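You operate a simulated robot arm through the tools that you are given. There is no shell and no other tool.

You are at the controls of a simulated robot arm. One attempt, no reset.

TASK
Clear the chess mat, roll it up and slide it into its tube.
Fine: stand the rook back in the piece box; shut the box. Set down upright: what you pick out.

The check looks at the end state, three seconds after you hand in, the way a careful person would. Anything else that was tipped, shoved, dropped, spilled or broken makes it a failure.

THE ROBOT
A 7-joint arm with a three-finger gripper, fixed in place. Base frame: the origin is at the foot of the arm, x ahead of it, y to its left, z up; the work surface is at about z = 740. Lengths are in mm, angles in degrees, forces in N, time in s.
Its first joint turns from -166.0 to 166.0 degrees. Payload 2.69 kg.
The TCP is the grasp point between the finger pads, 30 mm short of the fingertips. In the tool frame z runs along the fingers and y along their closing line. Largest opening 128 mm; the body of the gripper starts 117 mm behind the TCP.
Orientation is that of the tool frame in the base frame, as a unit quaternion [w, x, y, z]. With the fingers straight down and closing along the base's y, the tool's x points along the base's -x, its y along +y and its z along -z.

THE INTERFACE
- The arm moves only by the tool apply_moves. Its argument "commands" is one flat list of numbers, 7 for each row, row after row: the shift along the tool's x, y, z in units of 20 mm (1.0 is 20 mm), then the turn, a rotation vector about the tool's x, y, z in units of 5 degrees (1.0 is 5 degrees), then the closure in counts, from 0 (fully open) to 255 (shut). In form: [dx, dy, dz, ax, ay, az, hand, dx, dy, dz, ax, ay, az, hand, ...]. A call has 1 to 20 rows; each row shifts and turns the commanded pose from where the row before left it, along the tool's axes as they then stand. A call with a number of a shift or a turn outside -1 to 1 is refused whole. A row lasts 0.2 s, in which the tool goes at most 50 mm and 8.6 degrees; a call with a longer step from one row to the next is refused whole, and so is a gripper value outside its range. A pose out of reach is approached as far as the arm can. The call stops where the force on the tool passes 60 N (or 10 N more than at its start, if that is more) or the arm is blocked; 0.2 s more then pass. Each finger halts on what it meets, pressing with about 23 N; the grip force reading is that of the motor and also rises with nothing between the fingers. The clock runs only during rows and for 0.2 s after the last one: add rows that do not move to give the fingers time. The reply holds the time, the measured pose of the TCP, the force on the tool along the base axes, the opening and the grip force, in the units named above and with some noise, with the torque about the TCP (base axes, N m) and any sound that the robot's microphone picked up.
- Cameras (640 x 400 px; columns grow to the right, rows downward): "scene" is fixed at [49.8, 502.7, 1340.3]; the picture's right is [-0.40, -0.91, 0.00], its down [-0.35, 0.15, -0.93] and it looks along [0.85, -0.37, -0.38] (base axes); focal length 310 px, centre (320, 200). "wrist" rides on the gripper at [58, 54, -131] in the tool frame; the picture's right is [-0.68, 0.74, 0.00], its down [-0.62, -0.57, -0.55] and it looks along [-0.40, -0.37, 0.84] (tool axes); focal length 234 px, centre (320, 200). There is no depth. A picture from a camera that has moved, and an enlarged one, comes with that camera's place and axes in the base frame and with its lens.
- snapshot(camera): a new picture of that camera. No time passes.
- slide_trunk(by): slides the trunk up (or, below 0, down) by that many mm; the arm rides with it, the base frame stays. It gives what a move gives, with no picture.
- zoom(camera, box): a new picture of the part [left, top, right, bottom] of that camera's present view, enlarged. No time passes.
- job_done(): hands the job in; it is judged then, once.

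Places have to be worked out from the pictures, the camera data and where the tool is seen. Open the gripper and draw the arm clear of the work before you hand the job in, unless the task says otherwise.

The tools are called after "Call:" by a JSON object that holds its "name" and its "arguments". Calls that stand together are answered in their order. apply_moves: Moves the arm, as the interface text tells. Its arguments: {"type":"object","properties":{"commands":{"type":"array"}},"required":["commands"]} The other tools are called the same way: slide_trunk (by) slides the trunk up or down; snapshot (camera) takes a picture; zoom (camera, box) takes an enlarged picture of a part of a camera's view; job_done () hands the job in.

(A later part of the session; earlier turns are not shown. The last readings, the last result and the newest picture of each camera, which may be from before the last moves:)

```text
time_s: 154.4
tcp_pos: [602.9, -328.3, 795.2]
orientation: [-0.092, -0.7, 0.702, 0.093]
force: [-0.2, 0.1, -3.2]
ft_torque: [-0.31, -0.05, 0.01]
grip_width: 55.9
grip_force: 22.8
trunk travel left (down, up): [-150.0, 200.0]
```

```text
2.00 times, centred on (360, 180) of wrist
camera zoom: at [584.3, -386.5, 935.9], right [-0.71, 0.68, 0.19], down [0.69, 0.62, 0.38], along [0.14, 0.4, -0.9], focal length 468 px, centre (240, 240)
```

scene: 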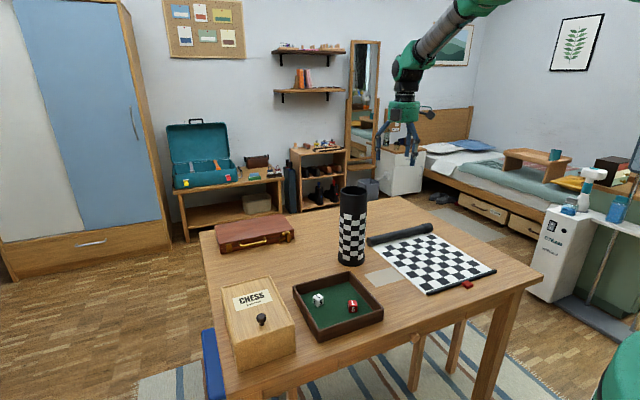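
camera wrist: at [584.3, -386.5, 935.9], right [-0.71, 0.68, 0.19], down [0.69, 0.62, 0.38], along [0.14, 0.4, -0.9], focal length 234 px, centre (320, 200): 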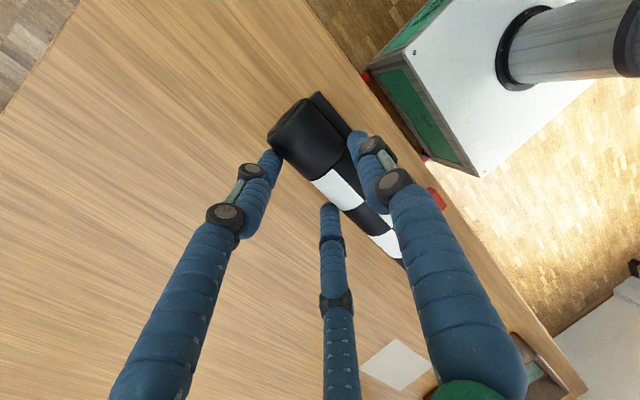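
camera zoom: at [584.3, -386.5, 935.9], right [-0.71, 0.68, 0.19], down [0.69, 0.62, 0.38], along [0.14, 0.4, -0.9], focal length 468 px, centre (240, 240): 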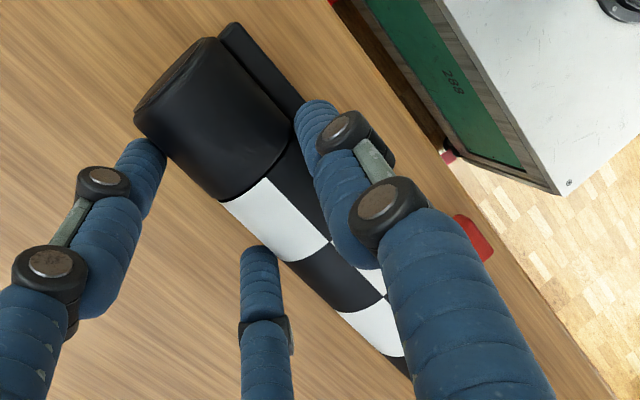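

The tab protrudes about 21 mm in front of the bar, so the bundle is ≈73 mm across and the tube ≈78 mm inside: it fits when aligned. I lift the bundle up and toward the middle, keeping its attitude.

Call:
{"name": "apply_moves", "arguments": {"commands": [0, 0.078, -0.29, 0, 0, 0, 255, 0, 0.13, -0.483, 0, 0, 0, 255, 0, 0.181, -0.676, 0, 0, 0, 255, 0, 0.207, -0.773, 0, 0, 0, 255, 0, 0.207, -0.773, 0, 0, 0, 255, 0, 0.207, -0.773, 0, 0, 0, 255, 0, 0.207, -0.773, 0, 0, 0, 255, -0.2, 0.207, -0.773, 0, 0, 0, 255, -0.4, 0.207, -0.773, 0, 0, 0, 255, -0.45, 0.207, -0.773, 0, 0, 0, 255, -0.45, 0.207, -0.773, 0, 0, 0, 255, -0.45, 0.207, -0.773, 0, 0, 0, 255, -0.45, 0.207, -0.773, 0, 0, 0, 255, -0.45, 0.207, -0.773, 0, 0, 0, 255, -0.45, 0.207, -0.773, 0, 0, 0, 255, -0.45, 0.207, -0.773, 0, 0, 0, 255, -0.45, 0.207, -0.773, 0, 0, 0, 255]}}

Call:
{"name": "snapshot", "arguments": {"camera": "scene"}}

Call:
{"name": "snapshot", "arguments": {"camera": "wrist"}}

```text
time_s: 158.0
tcp_pos: [602.8, -242.9, 1049.8]
orientation: [0.093, 0.702, -0.701, -0.093]
force: [0.2, 1.0, -2.8]
ft_torque: [-0.31, -0.06, -0.01]
grip_width: 55.7
grip_force: 23.0
trunk travel left (down, up): [-150.0, 200.0]
```

```text
taken
```

scene: 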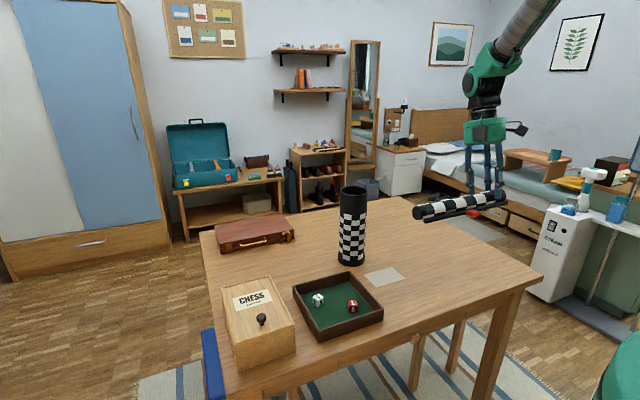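

```text
taken
camera wrist: at [585.6, -302.5, 1190.5], right [-0.71, 0.68, 0.19], down [0.69, 0.62, 0.38], along [0.14, 0.4, -0.9], focal length 234 px, centre (320, 200)
```

wrist: 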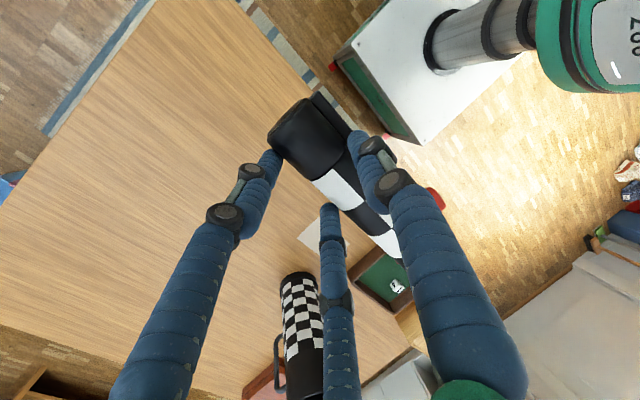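

The bundle hangs level and steady. I take an enlarged look at it in the air to see the cross-section from the end.

Call:
{"name": "zoom", "arguments": {"camera": "scene", "box": [400, 180, 520, 230]}}

```text
5.33 times, centred on (460, 205) of scene
camera zoom: at [49.8, 502.7, 1340.3], right [-0.4, -0.91, 0.0], down [-0.35, 0.15, -0.93], along [0.85, -0.37, -0.38], focal length 1655 px, centre (-427, 173)
```

zoom: 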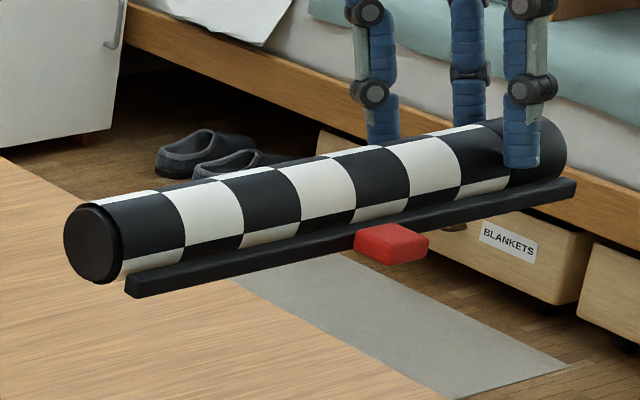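

The geometry is as estimated (bar ≈25 mm in front of and 15 mm below the roll axis). I continue lifting to z≈1275.

Call:
{"name": "apply_moves", "arguments": {"commands": [-0.45, 0.233, -0.87, 0, 0, 0, 255, -0.45, 0.233, -0.87, 0, 0, 0, 255, -0.45, 0.233, -0.87, 0, 0, 0, 255, -0.45, 0.233, -0.87, 0, 0, 0, 255, -0.45, 0.233, -0.87, 0, 0, 0, 255, -0.45, 0.233, -0.87, 0, 0, 0, 255, -0.45, 0.233, -0.87, 0, 0, 0, 255, -0.45, 0.233, -0.87, 0, 0, 0, 255, -0.45, 0.233, -0.87, 0, 0, 0, 255, -0.45, 0.233, -0.87, 0, 0, 0, 255, -0.3, 0.233, -0.87, 0, 0, 0, 255, -0.1, 0.233, -0.87, 0, 0, 0, 255, 0, 0.13, -0.48, 0, 0, 0, 255]}}

Call:
{"name": "snapshot", "arguments": {"camera": "scene"}}

```text
time_s: 160.8
tcp_pos: [602.0, -145.9, 1277.6]
orientation: [-0.092, -0.701, 0.702, 0.092]
force: [-0.5, -0.2, -4.3]
ft_torque: [-0.32, -0.07, -0.02]
grip_width: 55.8
grip_force: 23.2
trunk travel left (down, up): [-150.0, 200.0]
```

```text
taken
```

scene: 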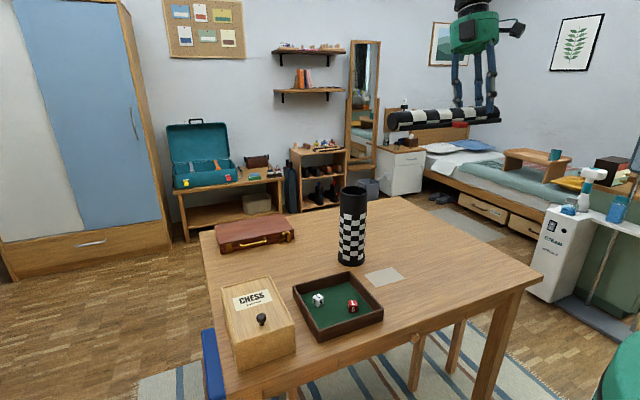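

At z≈1277 the pose is tracked exactly. I begin rotating the roll to vertical (cap up) about the combined axis, first 9 of 26 steps.

Call:
{"name": "apply_moves", "arguments": {"commands": [0, 0, 0, 0.3084, 0.3084, -0.2366, 255, 0, 0, 0, 0.6168, 0.6168, -0.4731, 255, 0, 0, 0, 0.6168, 0.6168, -0.4731, 255, 0, 0, 0, 0.6168, 0.6168, -0.4731, 255, 0, 0, 0, 0.6168, 0.6168, -0.4731, 255, 0, 0, 0, 0.6168, 0.6168, -0.4731, 255, 0, 0, 0, 0.6168, 0.6168, -0.4731, 255, 0, 0, 0, 0.6168, 0.6168, -0.4731, 255, 0, 0, 0, 0.6168, 0.6168, -0.4731, 255]}}

Call:
{"name": "snapshot", "arguments": {"camera": "scene"}}

Call:
{"name": "snapshot", "arguments": {"camera": "wrist"}}

```text
time_s: 162.8
tcp_pos: [601.1, -146.1, 1275.9]
orientation: [0.071, 0.816, -0.533, 0.212]
force: [0.8, 0.0, -3.9]
ft_torque: [-0.24, -0.16, 0.03]
grip_width: 55.7
grip_force: 22.9
trunk travel left (down, up): [-150.0, 200.0]
```

```text
taken
```

scene: 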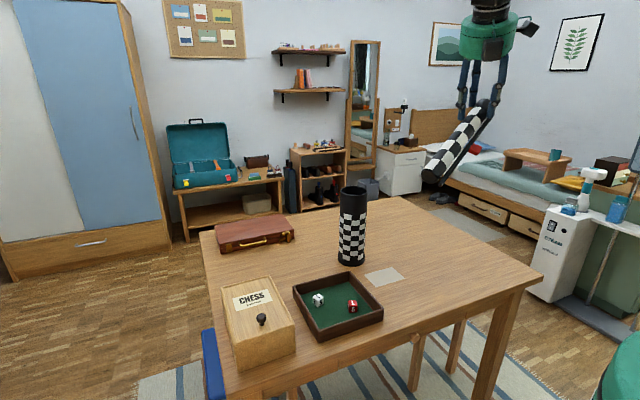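

```text
taken
camera wrist: at [538.3, -173.2, 1412.5], right [-0.89, 0.26, -0.37], down [0.15, 0.94, 0.3], along [0.42, 0.21, -0.88], focal length 234 px, centre (320, 200)
```

wrist: 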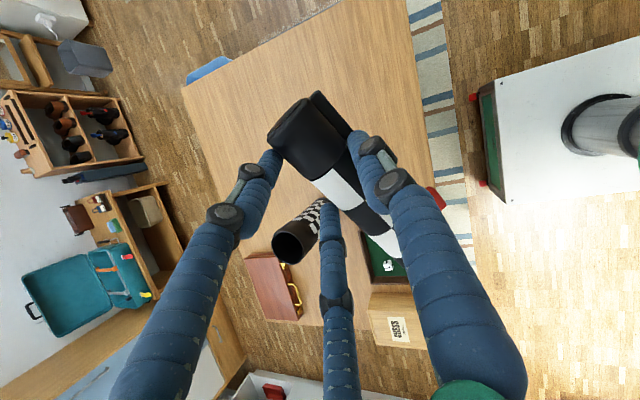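

The rotation proceeds with a steady grip. Nine more steps.

Call:
{"name": "apply_moves", "arguments": {"commands": [0, 0, 0, 0.6168, 0.6168, -0.4731, 255, 0, 0, 0, 0.6168, 0.6168, -0.4731, 255, 0, 0, 0, 0.6168, 0.6168, -0.4731, 255, 0, 0, 0, 0.6168, 0.6168, -0.4731, 255, 0, 0, 0, 0.6168, 0.6168, -0.4731, 255, 0, 0, 0, 0.6168, 0.6168, -0.4731, 255, 0, 0, 0, 0.6168, 0.6168, -0.4731, 255, 0, 0, 0, 0.6168, 0.6168, -0.4731, 255, 0, 0, 0, 0.6168, 0.6168, -0.4731, 255]}}

Call:
{"name": "snapshot", "arguments": {"camera": "scene"}}

Call:
{"name": "snapshot", "arguments": {"camera": "wrist"}}

```text
time_s: 164.8
tcp_pos: [601.9, -146.1, 1274.9]
orientation: [0.036, 0.818, -0.278, 0.502]
force: [0.6, 0.1, -2.2]
ft_torque: [-0.06, -0.05, 0.01]
grip_width: 55.7
grip_force: 22.5
trunk travel left (down, up): [-150.0, 200.0]
```

```text
taken
```

scene: 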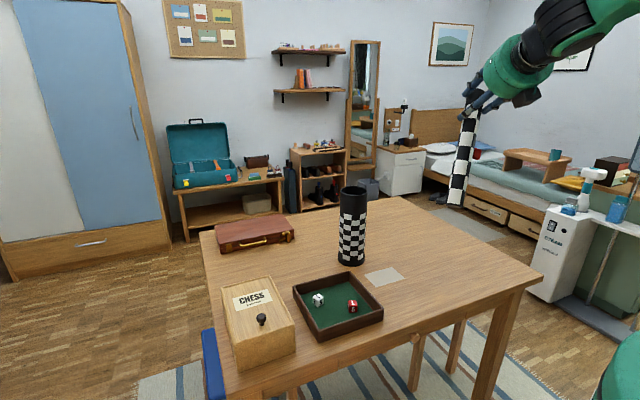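

```text
taken
camera wrist: at [491.0, -171.4, 1378.1], right [-0.59, -0.34, -0.73], down [-0.37, 0.92, -0.12], along [0.71, 0.2, -0.67], focal length 234 px, centre (320, 200)
```

wrist: 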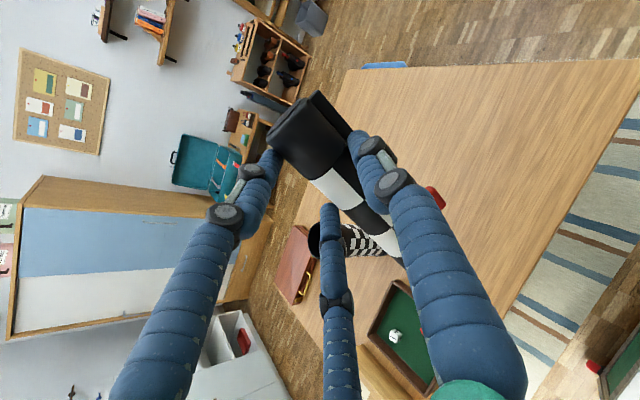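

The roll is nearly upright. I finish the remaining 8½ steps.

Call:
{"name": "apply_moves", "arguments": {"commands": [0, 0, 0, 0.6168, 0.6168, -0.4731, 255, 0, 0, 0, 0.6168, 0.6168, -0.4731, 255, 0, 0, 0, 0.6168, 0.6168, -0.4731, 255, 0, 0, 0, 0.6168, 0.6168, -0.4731, 255, 0, 0, 0, 0.6168, 0.6168, -0.4731, 255, 0, 0, 0, 0.6168, 0.6168, -0.4731, 255, 0, 0, 0, 0.6168, 0.6168, -0.4731, 255, 0, 0, 0, 0.6168, 0.6168, -0.4731, 255, 0, 0, 0, 0.3084, 0.3084, -0.2366, 255, 0, 0, 0, 0, 0, 0, 255]}}

Call:
{"name": "snapshot", "arguments": {"camera": "scene"}}

Call:
{"name": "snapshot", "arguments": {"camera": "wrist"}}

```text
time_s: 167.0
tcp_pos: [611.5, 5.1, 1304.1]
orientation: [0.012, 0.719, -0.026, 0.695]
force: [0.1, 0.3, -3.5]
ft_torque: [0.02, 0.08, -0.02]
grip_width: 55.9
grip_force: 23.2
out of reach, approached as far as the arm can: row 4, 5, 6, 7, 8, 9
trunk travel left (down, up): [-150.0, 200.0]
```

```text
taken
```

scene: 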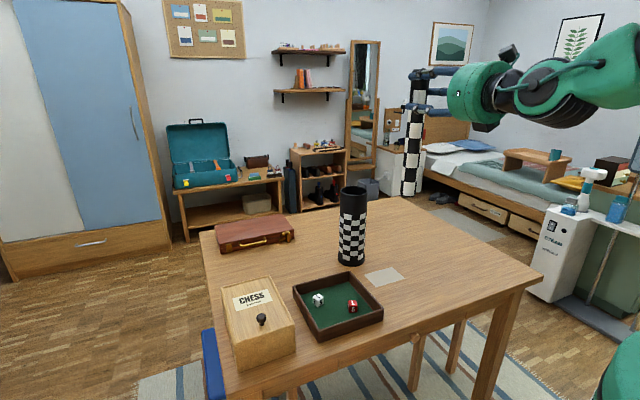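

```text
taken
camera wrist: at [479.8, -43.7, 1365.5], right [-0.06, -0.72, -0.69], down [-0.54, 0.61, -0.59], along [0.84, 0.33, -0.43], focal length 234 px, centre (320, 200)
```

wrist: 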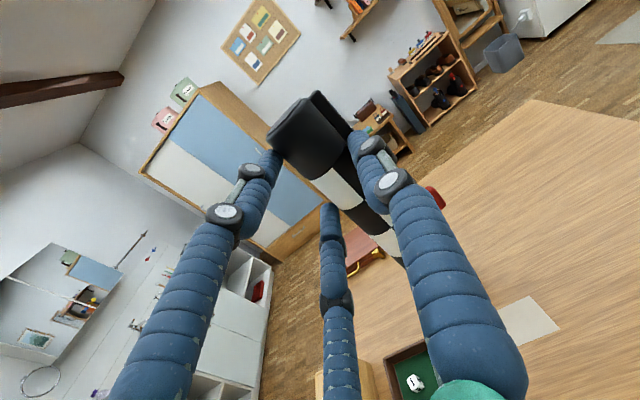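

The arm could not quite hold that orientation so close to the body and drifted to (611,5,1304), still nearly upright and safely above everything. It should be reachable farther out, so I move forward (+x) in small steps and watch the pose.

Call:
{"name": "apply_moves", "arguments": {"commands": [0, 0, 0.5, 0, 0, 0, 255, 0, 0, 0.5, 0, 0, 0, 255]}}

Call:
{"name": "snapshot", "arguments": {"camera": "scene"}}

```text
time_s: 167.6
tcp_pos: [632.4, 3.9, 1302.9]
orientation: [0.013, 0.72, -0.028, 0.694]
force: [0.1, 0.4, -3.5]
ft_torque: [0.01, 0.12, -0.02]
grip_width: 56.1
grip_force: 22.9
trunk travel left (down, up): [-150.0, 200.0]
```

```text
taken
```

scene: 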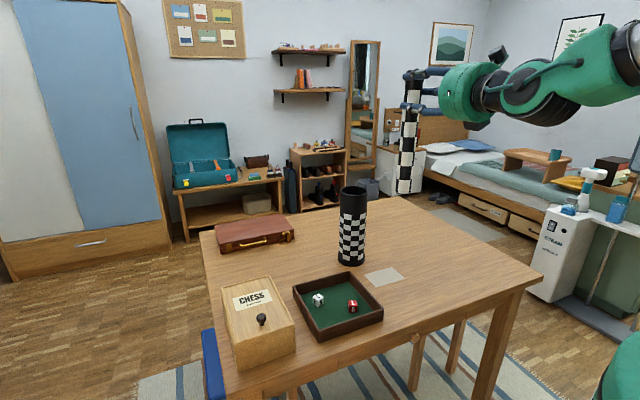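

Commands continue from the reached pose, good. I move on toward the tube, staying about 40 mm above its mouth, to roughly (812,62).

Call:
{"name": "apply_moves", "arguments": {"commands": [0, -0.2, 0.5, 0, 0, 0, 255, 0, -0.38, 0.95, 0, 0, 0, 255, 0, -0.38, 0.95, 0, 0, 0, 255, 0, -0.38, 0.95, 0, 0, 0, 255, 0, -0.38, 0.95, 0, 0, 0, 255, 0, -0.38, 0.95, 0, 0, 0, 255, 0, -0.38, 0.95, 0, 0, 0, 255, 0, -0.38, 0.95, 0, 0, 0, 255, 0, -0.38, 0.95, 0, 0, 0, 255, 0, -0.16, 0.6, 0, 0, 0, 255, 0, 0, 0, 0, 0, 0, 255]}}

Call:
{"name": "snapshot", "arguments": {"camera": "scene"}}

Call:
{"name": "snapshot", "arguments": {"camera": "wrist"}}

```text
time_s: 170.0
tcp_pos: [809.1, 62.0, 1298.3]
orientation: [0.012, 0.719, -0.026, 0.694]
force: [0.8, -1.0, -4.2]
ft_torque: [0.04, 0.09, 0.05]
grip_width: 55.7
grip_force: 22.9
trunk travel left (down, up): [-150.0, 200.0]
```

```text
taken
```

scene: 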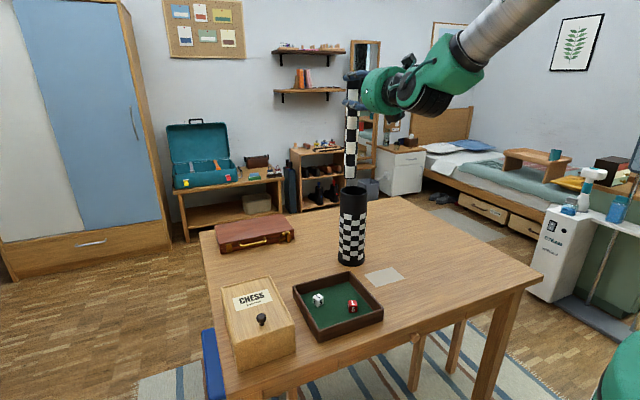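

```text
taken
camera wrist: at [677.4, 14.0, 1360.4], right [-0.06, -0.72, -0.69], down [-0.54, 0.61, -0.58], along [0.84, 0.33, -0.43], focal length 234 px, centre (320, 200)
```

wrist: 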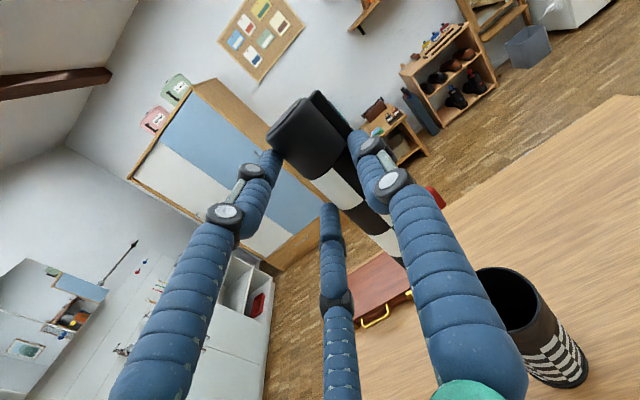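

The arm holds this pose well, the roll is over the tube. I zoom in to check the roll's verticality and its offset to the tube mouth.

Call:
{"name": "zoom", "arguments": {"camera": "scene", "box": [310, 60, 400, 280]}}

Call:
{"name": "zoom", "arguments": {"camera": "scene", "box": [330, 150, 380, 220]}}

Call:
{"name": "zoom", "arguments": {"camera": "wrist", "box": [440, 240, 600, 400]}}

```text
1.82 times, centred on (355, 170) of scene
camera zoom: at [49.8, 502.7, 1340.3], right [-0.4, -0.91, 0.0], down [-0.35, 0.15, -0.93], along [0.85, -0.37, -0.38], focal length 564 px, centre (256, 254)
```

zoom: 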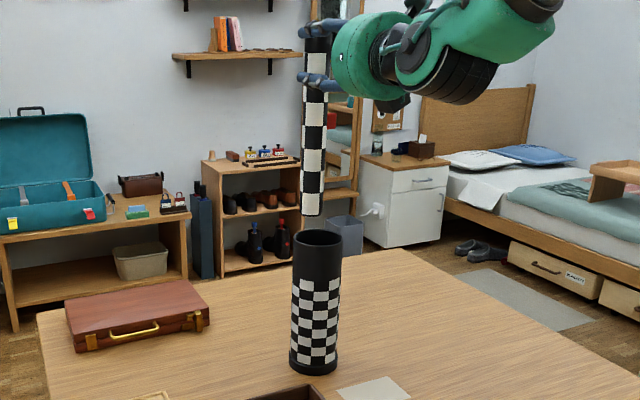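

```text
5.71 times, centred on (355, 185) of scene
camera zoom: at [49.8, 502.7, 1340.3], right [-0.4, -0.91, 0.0], down [-0.35, 0.15, -0.93], along [0.85, -0.37, -0.38], focal length 1773 px, centre (120, 286)
```

zoom: 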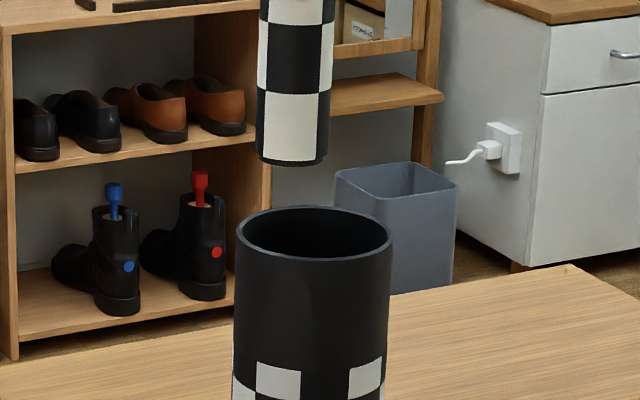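

```text
2.50 times, centred on (520, 320) of wrist
camera zoom: at [677.4, 14.0, 1360.4], right [-0.06, -0.72, -0.69], down [-0.54, 0.61, -0.58], along [0.84, 0.33, -0.43], focal length 585 px, centre (-180, -100)
```

zoom: 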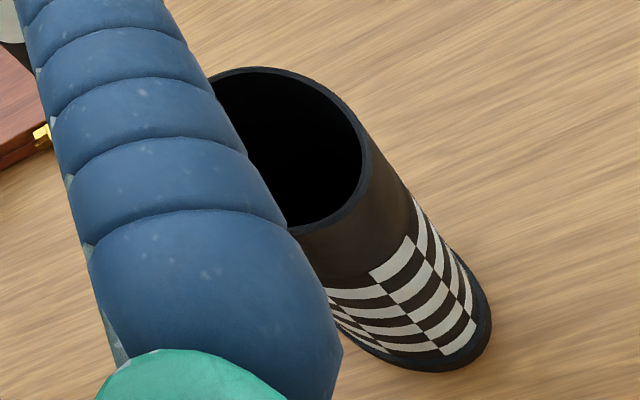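

The roll leans about 2° (measured tool axis); I correct that with a small rotation about the TCP and re-measure.

Call:
{"name": "apply_moves", "arguments": {"commands": [0, 0, 0, 0, 0.21, -0.115, 255, 0, 0, 0, 0, 0.205, -0.115, 255, 0, 0, 0, 0, 0, 0, 255]}}

Call:
{"name": "zoom", "arguments": {"camera": "scene", "box": [320, 60, 390, 200]}}

Call:
{"name": "zoom", "arguments": {"camera": "scene", "box": [330, 150, 380, 220]}}

Call:
{"name": "snapshot", "arguments": {"camera": "wrist"}}

```text
time_s: 170.8
tcp_pos: [808.8, 61.2, 1297.2]
orientation: [0.02, 0.707, -0.019, 0.707]
force: [0.5, -0.6, -3.6]
ft_torque: [0.04, 0.08, 0.05]
grip_width: 55.7
grip_force: 23.0
trunk travel left (down, up): [-150.0, 200.0]
```

```text
2.86 times, centred on (355, 130) of scene
camera zoom: at [49.8, 502.7, 1340.3], right [-0.4, -0.91, 0.0], down [-0.35, 0.15, -0.93], along [0.85, -0.37, -0.38], focal length 887 px, centre (220, 400)
```

zoom: 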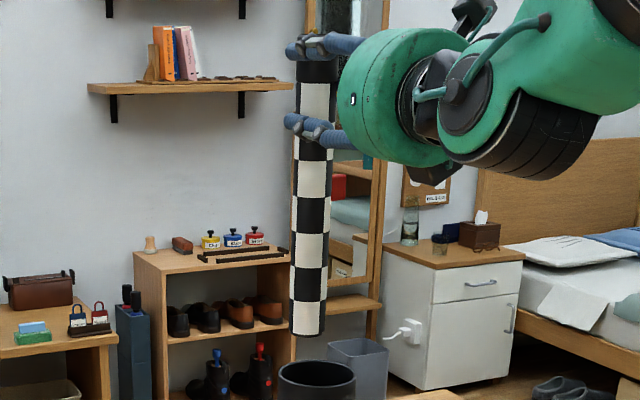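

```text
5.71 times, centred on (355, 185) of scene
camera zoom: at [49.8, 502.7, 1340.3], right [-0.4, -0.91, 0.0], down [-0.35, 0.15, -0.93], along [0.85, -0.37, -0.38], focal length 1773 px, centre (120, 286)
```

zoom: 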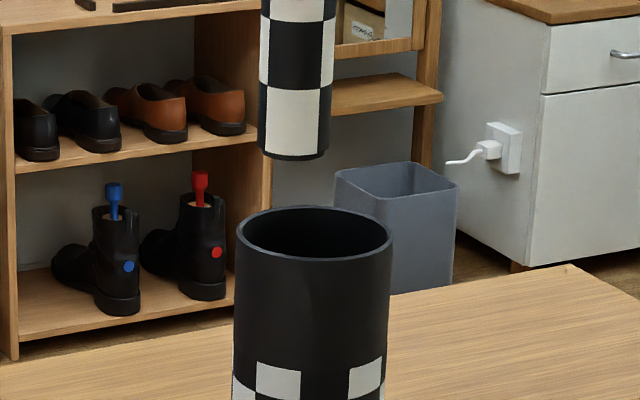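

```text
taken
camera wrist: at [675.1, 15.2, 1356.3], right [-0.04, -0.74, -0.68], down [-0.52, 0.59, -0.62], along [0.85, 0.32, -0.4], focal length 234 px, centre (320, 200)
```

wrist: 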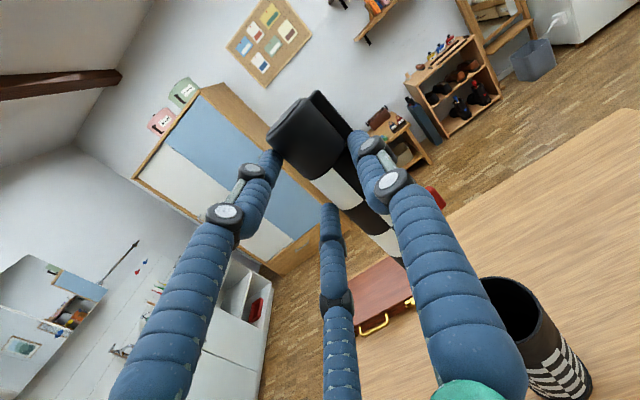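

The tool axis is now exactly vertical. I zoom in on the wrist view to see how the roll itself sits relative to the tool axis.

Call:
{"name": "zoom", "arguments": {"camera": "wrist", "box": [250, 80, 450, 280]}}

Call:
{"name": "zoom", "arguments": {"camera": "wrist", "box": [460, 260, 600, 400]}}

Call:
{"name": "zoom", "arguments": {"camera": "scene", "box": [335, 60, 385, 130]}}

```text
2.00 times, centred on (350, 180) of wrist
camera zoom: at [675.1, 15.2, 1356.3], right [-0.04, -0.74, -0.68], down [-0.52, 0.59, -0.62], along [0.85, 0.32, -0.4], focal length 468 px, centre (260, 240)
```

zoom: 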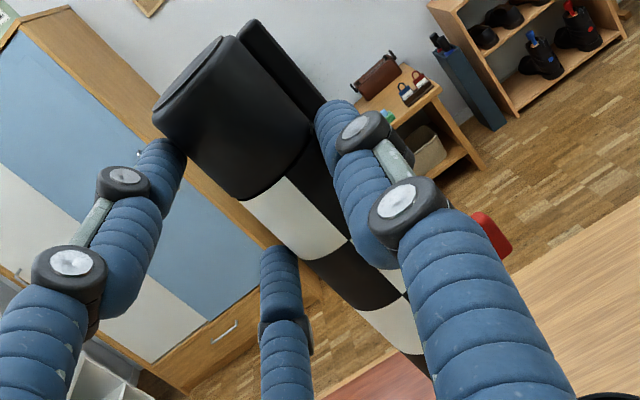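

```text
2.86 times, centred on (530, 330) of wrist
camera zoom: at [675.1, 15.2, 1356.3], right [-0.04, -0.74, -0.68], down [-0.52, 0.59, -0.62], along [0.85, 0.32, -0.4], focal length 669 px, centre (-280, -171)
```

zoom: 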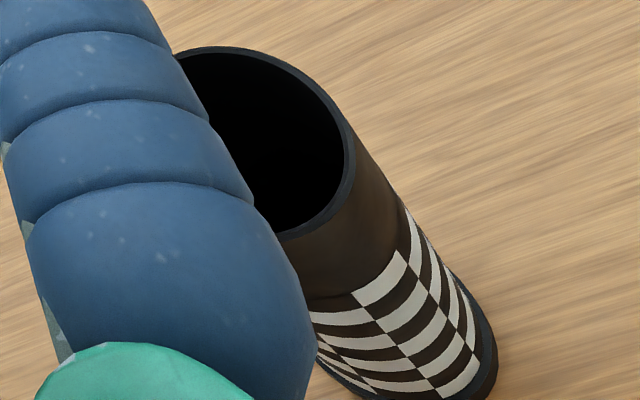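

```text
5.71 times, centred on (360, 95) of scene
camera zoom: at [49.8, 502.7, 1340.3], right [-0.4, -0.91, 0.0], down [-0.35, 0.15, -0.93], along [0.85, -0.37, -0.38], focal length 1773 px, centre (91, 800)
```

zoom: 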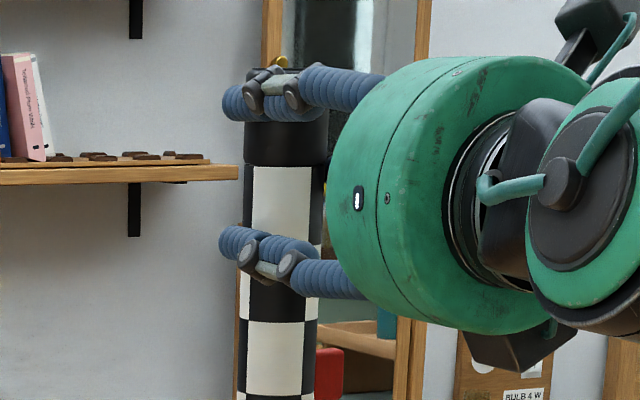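

The roll's own position in the hand is uncertain by a few mm in the direction away from the scene camera, and the protruding tab also points that way, leaving only ±2.5 mm. If I turn the hand about the vertical so the tab points sideways in the scene view, I can align it accurately by eye. I try a 25° clockwise turn first and check that the arm can hold it.

Call:
{"name": "apply_moves", "arguments": {"commands": [0, 0, 0, -0.5, 0, 0, 255, 0, 0, 0, -0.9, 0, 0, 255, 0, 0, 0, -0.9, 0, 0, 255, 0, 0, 0, -0.9, 0, 0, 255, 0, 0, 0, -0.9, 0, 0, 255, 0, 0, 0, -0.9, 0, 0, 255, 0, 0, 0, 0, 0, 0, 255]}}

Call:
{"name": "zoom", "arguments": {"camera": "scene", "box": [310, 60, 410, 220]}}

```text
time_s: 172.4
tcp_pos: [809.0, 62.8, 1297.7]
orientation: [0.171, 0.686, -0.171, 0.686]
force: [0.5, -0.1, -3.4]
ft_torque: [0.1, 0.04, -0.02]
grip_width: 55.9
grip_force: 22.7
trunk travel left (down, up): [-150.0, 200.0]
```

```text
2.50 times, centred on (360, 140) of scene
camera zoom: at [49.8, 502.7, 1340.3], right [-0.4, -0.91, 0.0], down [-0.35, 0.15, -0.93], along [0.85, -0.37, -0.38], focal length 776 px, centre (220, 350)
```

zoom: 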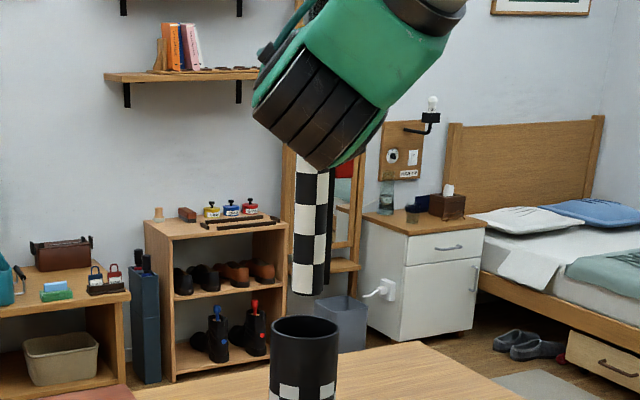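

It holds the pose exactly, and the bar now shows at the roll's right side. I turn another 25°.

Call:
{"name": "apply_moves", "arguments": {"commands": [0, 0, 0, -0.5, 0, 0, 255, 0, 0, 0, -0.9, 0, 0, 255, 0, 0, 0, -0.9, 0, 0, 255, 0, 0, 0, -0.9, 0, 0, 255, 0, 0, 0, -0.9, 0, 0, 255, 0, 0, 0, -0.9, 0, 0, 255, 0, 0, 0, 0, 0, 0, 255]}}

Call:
{"name": "zoom", "arguments": {"camera": "scene", "box": [310, 60, 410, 220]}}

Call:
{"name": "snapshot", "arguments": {"camera": "scene"}}

```text
time_s: 174.0
tcp_pos: [808.8, 61.3, 1298.0]
orientation: [0.317, 0.632, -0.315, 0.633]
force: [0.8, 0.7, -3.6]
ft_torque: [0.1, 0.01, -0.04]
grip_width: 56.0
grip_force: 23.0
trunk travel left (down, up): [-150.0, 200.0]
```

```text
2.50 times, centred on (360, 140) of scene
camera zoom: at [49.8, 502.7, 1340.3], right [-0.4, -0.91, 0.0], down [-0.35, 0.15, -0.93], along [0.85, -0.37, -0.38], focal length 776 px, centre (220, 350)
```

zoom: 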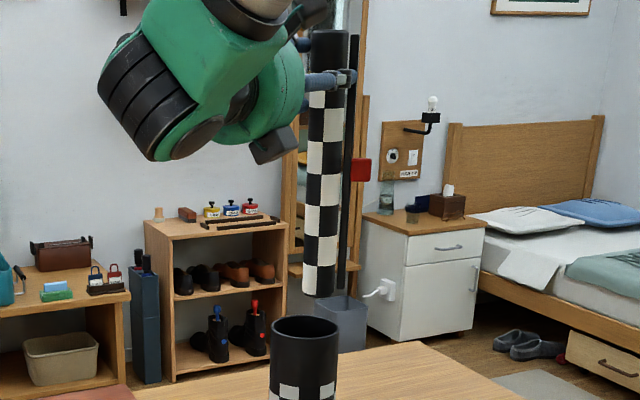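

```text
taken
```

scene: 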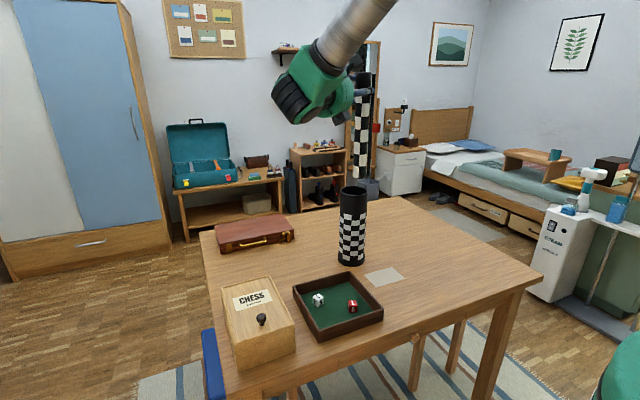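

Now roll, bar and red tab are all clearly visible side-on. I zoom in to measure the bundle's left and right limits against the tube's mouth.

Call:
{"name": "zoom", "arguments": {"camera": "scene", "box": [335, 65, 385, 135]}}

Call:
{"name": "zoom", "arguments": {"camera": "scene", "box": [335, 130, 385, 200]}}

Call:
{"name": "zoom", "arguments": {"camera": "scene", "box": [335, 170, 375, 210]}}

Call:
{"name": "snapshot", "arguments": {"camera": "wrist"}}

```text
5.71 times, centred on (360, 100) of scene
camera zoom: at [49.8, 502.7, 1340.3], right [-0.4, -0.91, 0.0], down [-0.35, 0.15, -0.93], along [0.85, -0.37, -0.38], focal length 1773 px, centre (91, 771)
```

zoom: 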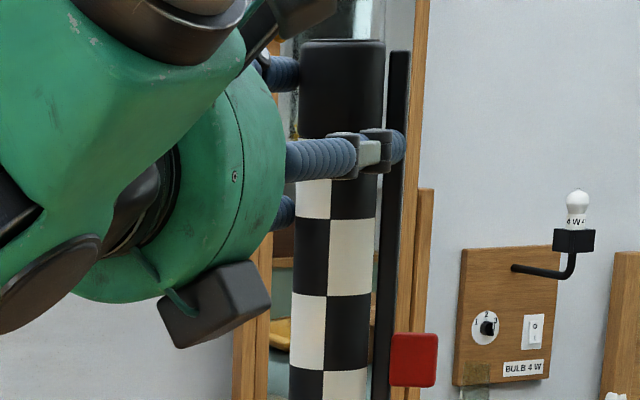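

```text
5.71 times, centred on (360, 165) of scene
camera zoom: at [49.8, 502.7, 1340.3], right [-0.4, -0.91, 0.0], down [-0.35, 0.15, -0.93], along [0.85, -0.37, -0.38], focal length 1773 px, centre (91, 400)
```

zoom: 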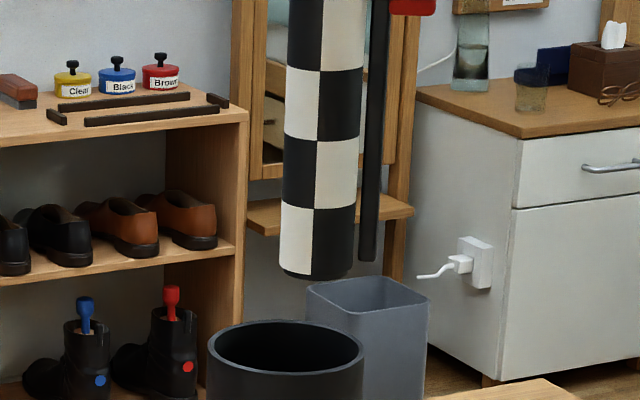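

```text
10.00 times, centred on (355, 190) of scene
camera zoom: at [49.8, 502.7, 1340.3], right [-0.4, -0.91, 0.0], down [-0.35, 0.15, -0.93], along [0.85, -0.37, -0.38], focal length 3104 px, centre (-30, 300)
```

zoom: 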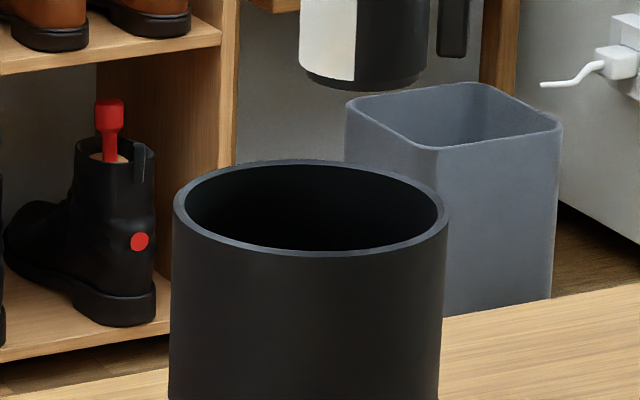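

```text
taken
camera wrist: at [687.5, 134.2, 1355.9], right [-0.59, -0.44, -0.68], down [0.12, 0.78, -0.62], along [0.8, -0.45, -0.4], focal length 234 px, centre (320, 200)
```

wrist: 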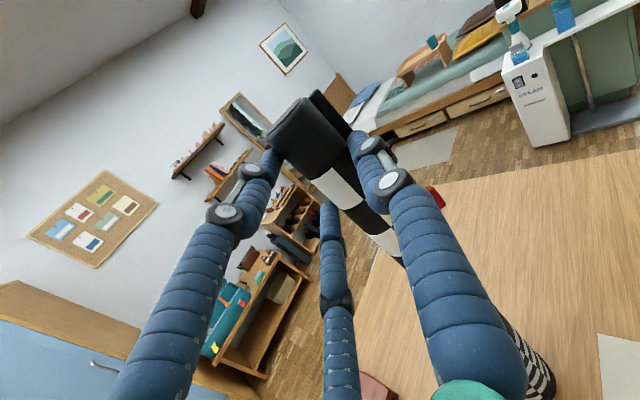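

The side-on view gives good numbers: the bundle is ≈76 mm wide at the tab, the tube ≈79.7 mm inside, and the roll is vertical within 1 mm. For entering I aim with the roll-plus-bar centred in the mouth: move TCP to about (839,70).

Call:
{"name": "apply_moves", "arguments": {"commands": [0, -0.5, 0.18, 0, 0, 0, 255, 0, -0.5, 0.18, 0, 0, 0, 255, 0, -0.466, 0.185, 0, 0, 0, 255, 0, 0, 0, 0, 0, 0, 255]}}

Call:
{"name": "zoom", "arguments": {"camera": "scene", "box": [325, 130, 375, 200]}}

Call:
{"name": "snapshot", "arguments": {"camera": "scene"}}

Call:
{"name": "snapshot", "arguments": {"camera": "wrist"}}

```text
time_s: 175.0
tcp_pos: [839.2, 70.7, 1296.9]
orientation: [0.316, 0.633, -0.315, 0.633]
force: [0.7, -0.4, -3.4]
ft_torque: [0.09, 0.04, -0.04]
grip_width: 55.9
grip_force: 22.5
trunk travel left (down, up): [-150.0, 200.0]
```

```text
5.71 times, centred on (350, 165) of scene
camera zoom: at [49.8, 502.7, 1340.3], right [-0.4, -0.91, 0.0], down [-0.35, 0.15, -0.93], along [0.85, -0.37, -0.38], focal length 1773 px, centre (149, 400)
```

zoom: 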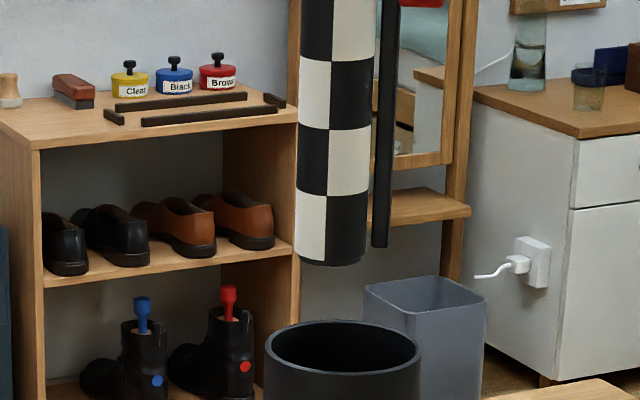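

```text
taken
```

scene: 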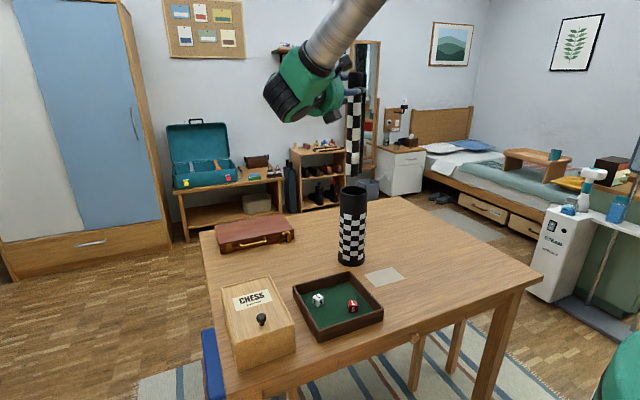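

```text
taken
camera wrist: at [717.6, 143.0, 1355.9], right [-0.59, -0.44, -0.68], down [0.12, 0.78, -0.62], along [0.8, -0.45, -0.4], focal length 234 px, centre (320, 200)
```

wrist: 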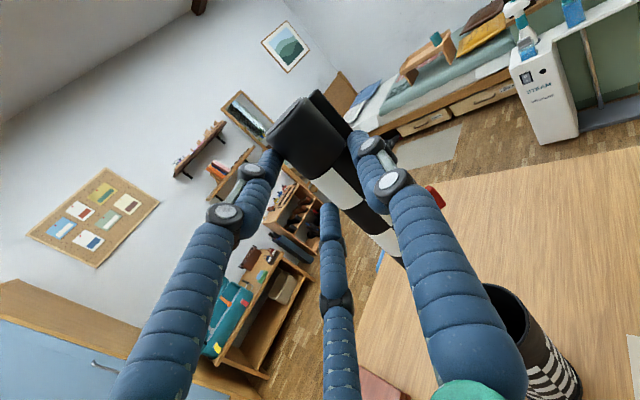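

The roll-plus-bar is centred over the mouth with ≥11 mm clearance on each side. I lower slowly until the roll's end is just inside the mouth and check.

Call:
{"name": "apply_moves", "arguments": {"commands": [-0.5, 0, 0, 0, 0, 0, 255, -0.6, 0, 0, 0, 0, 0, 255, -0.6, 0, 0, 0, 0, 0, 255, -0.6, 0, 0, 0, 0, 0, 255, -0.6, 0, 0, 0, 0, 0, 255, -0.3, 0, 0, 0, 0, 0, 255]}}

Call:
{"name": "zoom", "arguments": {"camera": "scene", "box": [325, 140, 375, 210]}}

Call:
{"name": "zoom", "arguments": {"camera": "wrist", "box": [430, 250, 610, 400]}}

```text
time_s: 176.4
tcp_pos: [839.4, 71.2, 1232.9]
orientation: [0.317, 0.632, -0.315, 0.633]
force: [-0.1, 0.6, -3.4]
ft_torque: [0.1, 0.04, -0.01]
grip_width: 56.1
grip_force: 23.0
trunk travel left (down, up): [-150.0, 200.0]
```

```text
5.71 times, centred on (350, 175) of scene
camera zoom: at [49.8, 502.7, 1340.3], right [-0.4, -0.91, 0.0], down [-0.35, 0.15, -0.93], along [0.85, -0.37, -0.38], focal length 1773 px, centre (149, 343)
```

zoom: 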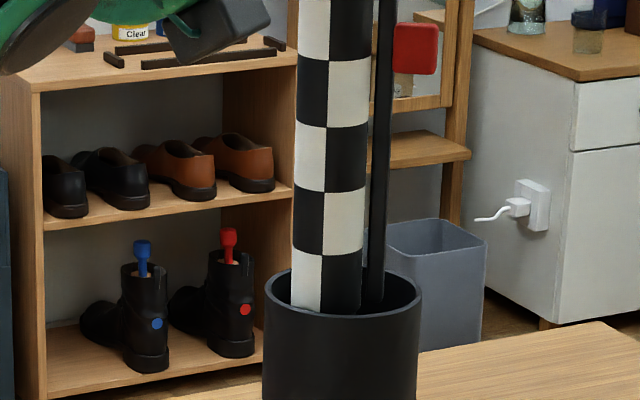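

```text
2.67 times, centred on (520, 325) of wrist
camera zoom: at [717.2, 143.4, 1291.6], right [-0.59, -0.44, -0.68], down [0.12, 0.78, -0.62], along [0.8, -0.45, -0.4], focal length 624 px, centre (-213, -133)
```

zoom: 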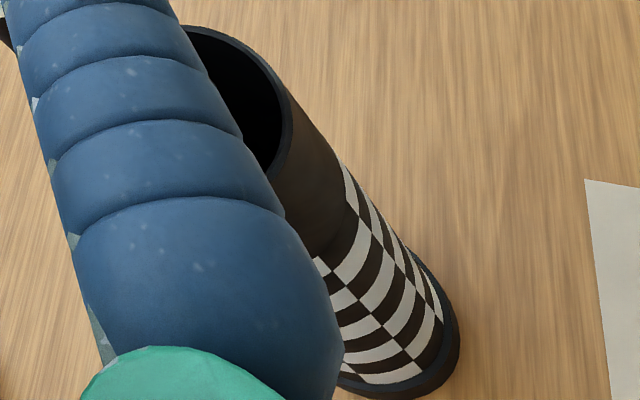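

The end is inside the mouth with clear space on both sides and no contact force. I lower further until the tab is about 15 mm above the rim.

Call:
{"name": "apply_moves", "arguments": {"commands": [-0.4, 0, 0, 0, 0, 0, 255, -0.5, 0, 0, 0, 0, 0, 255, -0.5, 0, 0, 0, 0, 0, 255, -0.5, 0, 0, 0, 0, 0, 255, -0.5, 0, 0, 0, 0, 0, 255, -0.5, 0, 0, 0, 0, 0, 255, -0.5, 0, 0, 0, 0, 0, 255, -0.5, 0, 0, 0, 0, 0, 255, -0.5, 0, 0, 0, 0, 0, 255, -0.3, 0, 0, 0, 0, 0, 255, 0, 0, 0, 0, 0, 0, 255]}}

Call:
{"name": "zoom", "arguments": {"camera": "scene", "box": [325, 140, 375, 210]}}

Call:
{"name": "snapshot", "arguments": {"camera": "scene"}}

```text
time_s: 178.8
tcp_pos: [839.0, 69.8, 1139.4]
orientation: [0.316, 0.632, -0.316, 0.633]
force: [0.3, 0.5, -3.6]
ft_torque: [0.09, 0.04, 0.0]
grip_width: 55.7
grip_force: 23.5
trunk travel left (down, up): [-150.0, 200.0]
```

```text
5.71 times, centred on (350, 175) of scene
camera zoom: at [49.8, 502.7, 1340.3], right [-0.4, -0.91, 0.0], down [-0.35, 0.15, -0.93], along [0.85, -0.37, -0.38], focal length 1773 px, centre (149, 343)
```

zoom: 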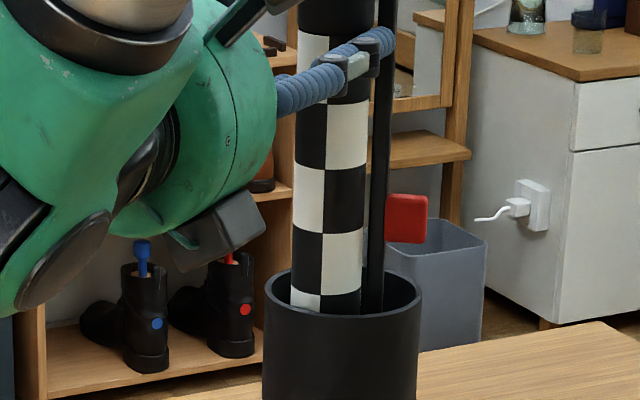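

```text
taken
```

scene: 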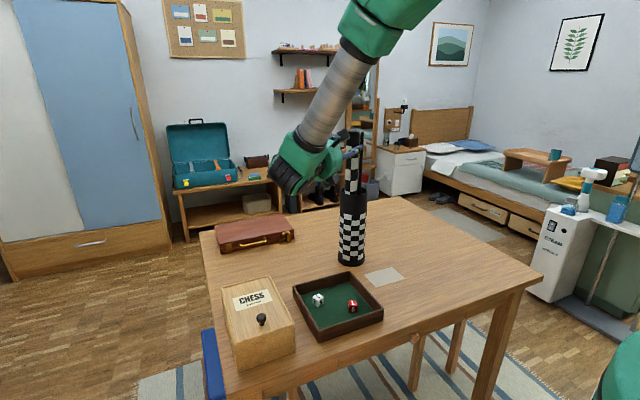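

Still free of contact; the tab is now just above the rim. I shift the bundle 8.5 mm to the left in the scene view so that the tab and the roll are centred together over the mouth.

Call:
{"name": "apply_moves", "arguments": {"commands": [0, -0.1, -0.055, 0, 0, 0, 255, 0, -0.09, -0.05, 0, 0, 0, 255, 0, -0.09, -0.05, 0, 0, 0, 255, 0, -0.09, -0.05, 0, 0, 0, 255, 0, 0, 0, 0, 0, 0, 255]}}

Call:
{"name": "zoom", "arguments": {"camera": "scene", "box": [332, 170, 372, 205]}}

Call:
{"name": "zoom", "arguments": {"camera": "scene", "box": [325, 140, 375, 270]}}

```text
time_s: 180.0
tcp_pos: [842.2, 77.6, 1139.5]
orientation: [0.317, 0.632, -0.316, 0.633]
force: [0.0, -0.1, -2.8]
ft_torque: [0.07, 0.04, 0.01]
grip_width: 55.7
grip_force: 23.6
trunk travel left (down, up): [-150.0, 200.0]
```

```text
11.43 times, centred on (352, 188) of scene
camera zoom: at [49.8, 502.7, 1340.3], right [-0.4, -0.91, 0.0], down [-0.35, 0.15, -0.93], along [0.85, -0.37, -0.38], focal length 3547 px, centre (-46, 343)
```

zoom: 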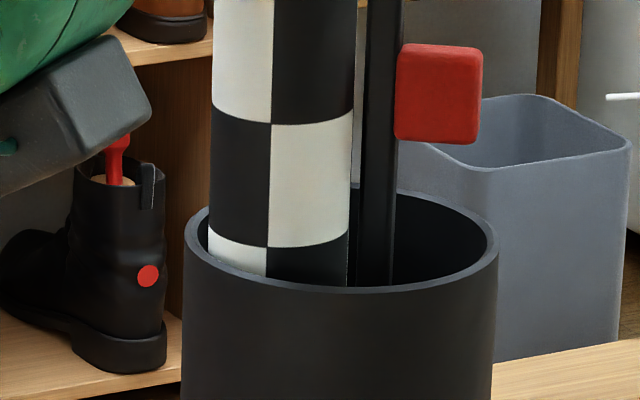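

```text
3.08 times, centred on (350, 205) of scene
camera zoom: at [49.8, 502.7, 1340.3], right [-0.4, -0.91, 0.0], down [-0.35, 0.15, -0.93], along [0.85, -0.37, -0.38], focal length 955 px, centre (228, 185)
```

zoom: 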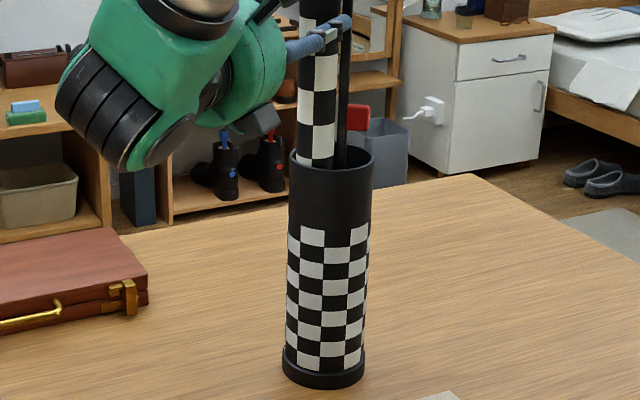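

Measured now: bundle from 70.1 to 144.7 mm, tube bore from 67.7 to 147.4 mm, so about 2.5 mm clearance each side. I lower in small steps through the tab's entry, watching the force.

Call:
{"name": "apply_moves", "arguments": {"commands": [-0.25, 0, 0, 0, 0, 0, 255, -0.25, 0, 0, 0, 0, 0, 255, -0.25, 0, 0, 0, 0, 0, 255, -0.2, 0, 0, 0, 0, 0, 255, 0, 0, 0, 0, 0, 0, 255]}}

Call:
{"name": "zoom", "arguments": {"camera": "scene", "box": [332, 170, 372, 205]}}

```text
time_s: 181.2
tcp_pos: [842.1, 78.6, 1120.3]
orientation: [0.317, 0.632, -0.316, 0.633]
force: [-1.4, -1.3, -3.2]
ft_torque: [0.09, 0.03, 0.0]
grip_width: 55.8
grip_force: 23.2
trunk travel left (down, up): [-150.0, 200.0]
```

```text
11.43 times, centred on (352, 188) of scene
camera zoom: at [49.8, 502.7, 1340.3], right [-0.4, -0.91, 0.0], down [-0.35, 0.15, -0.93], along [0.85, -0.37, -0.38], focal length 3547 px, centre (-46, 343)
```

zoom: 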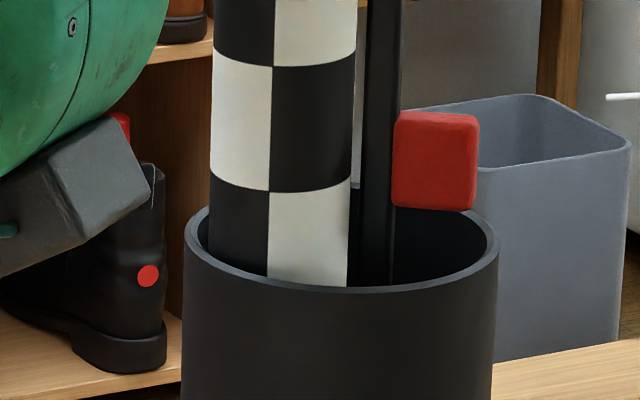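

The tab's right edge is clearly inside the bore's right edge. I continue down in 4 mm steps.

Call:
{"name": "apply_moves", "arguments": {"commands": [-0.2, 0, 0, 0, 0, 0, 255, -0.2, 0, 0, 0, 0, 0, 255, 0, 0, 0, 0, 0, 0, 255]}}

Call:
{"name": "apply_moves", "arguments": {"commands": [-0.2, 0, 0, 0, 0, 0, 255, -0.2, 0, 0, 0, 0, 0, 255, 0, 0, 0, 0, 0, 0, 255]}}

Call:
{"name": "zoom", "arguments": {"camera": "scene", "box": [332, 170, 372, 205]}}

```text
time_s: 182.0
tcp_pos: [841.9, 78.7, 1112.1]
orientation: [0.316, 0.632, -0.314, 0.634]
force: [0.0, -0.2, -3.3]
ft_torque: [0.07, 0.04, -0.04]
grip_width: 55.4
grip_force: 23.0
trunk travel left (down, up): [-150.0, 200.0]
```

```text
time_s: 182.8
tcp_pos: [843.1, 78.2, 1104.9]
orientation: [0.317, 0.632, -0.316, 0.633]
force: [1.0, 0.0, -3.2]
ft_torque: [0.08, 0.03, -0.02]
grip_width: 55.9
grip_force: 22.9
trunk travel left (down, up): [-150.0, 200.0]
```

```text
11.43 times, centred on (352, 188) of scene
camera zoom: at [49.8, 502.7, 1340.3], right [-0.4, -0.91, 0.0], down [-0.35, 0.15, -0.93], along [0.85, -0.37, -0.38], focal length 3547 px, centre (-46, 343)
```

zoom: 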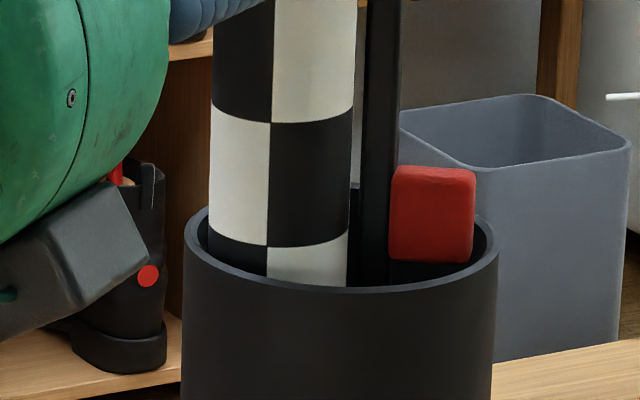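

The tab is going into the mouth with no contact at all. I continue down to about 1075 and check the lower finger's distance to the rim.

Call:
{"name": "apply_moves", "arguments": {"commands": [-0.25, 0, 0, 0, 0, 0, 255, -0.25, 0, 0, 0, 0, 0, 255, -0.25, 0, 0, 0, 0, 0, 255, -0.25, 0, 0, 0, 0, 0, 255, -0.25, 0, 0, 0, 0, 0, 255, -0.25, 0, 0, 0, 0, 0, 255, 0, 0, 0, 0, 0, 0, 255]}}

Call:
{"name": "zoom", "arguments": {"camera": "scene", "box": [322, 145, 382, 205]}}

Call:
{"name": "snapshot", "arguments": {"camera": "wrist"}}

```text
time_s: 184.4
tcp_pos: [843.9, 78.0, 1074.7]
orientation: [0.316, 0.632, -0.315, 0.633]
force: [-0.1, -0.6, -3.5]
ft_torque: [0.1, -0.01, -0.01]
grip_width: 55.6
grip_force: 23.1
trunk travel left (down, up): [-150.0, 200.0]
```

```text
6.67 times, centred on (352, 175) of scene
camera zoom: at [49.8, 502.7, 1340.3], right [-0.4, -0.91, 0.0], down [-0.35, 0.15, -0.93], along [0.85, -0.37, -0.38], focal length 2069 px, centre (107, 367)
```

zoom: 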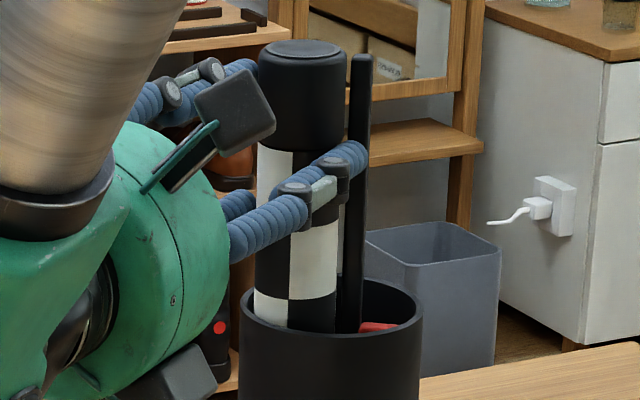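

```text
taken
camera wrist: at [721.1, 150.7, 1133.1], right [-0.59, -0.44, -0.68], down [0.12, 0.78, -0.62], along [0.8, -0.45, -0.4], focal length 234 px, centre (320, 200)
```

wrist: 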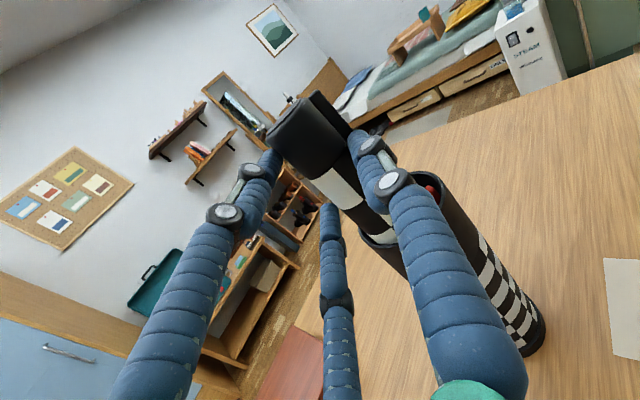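

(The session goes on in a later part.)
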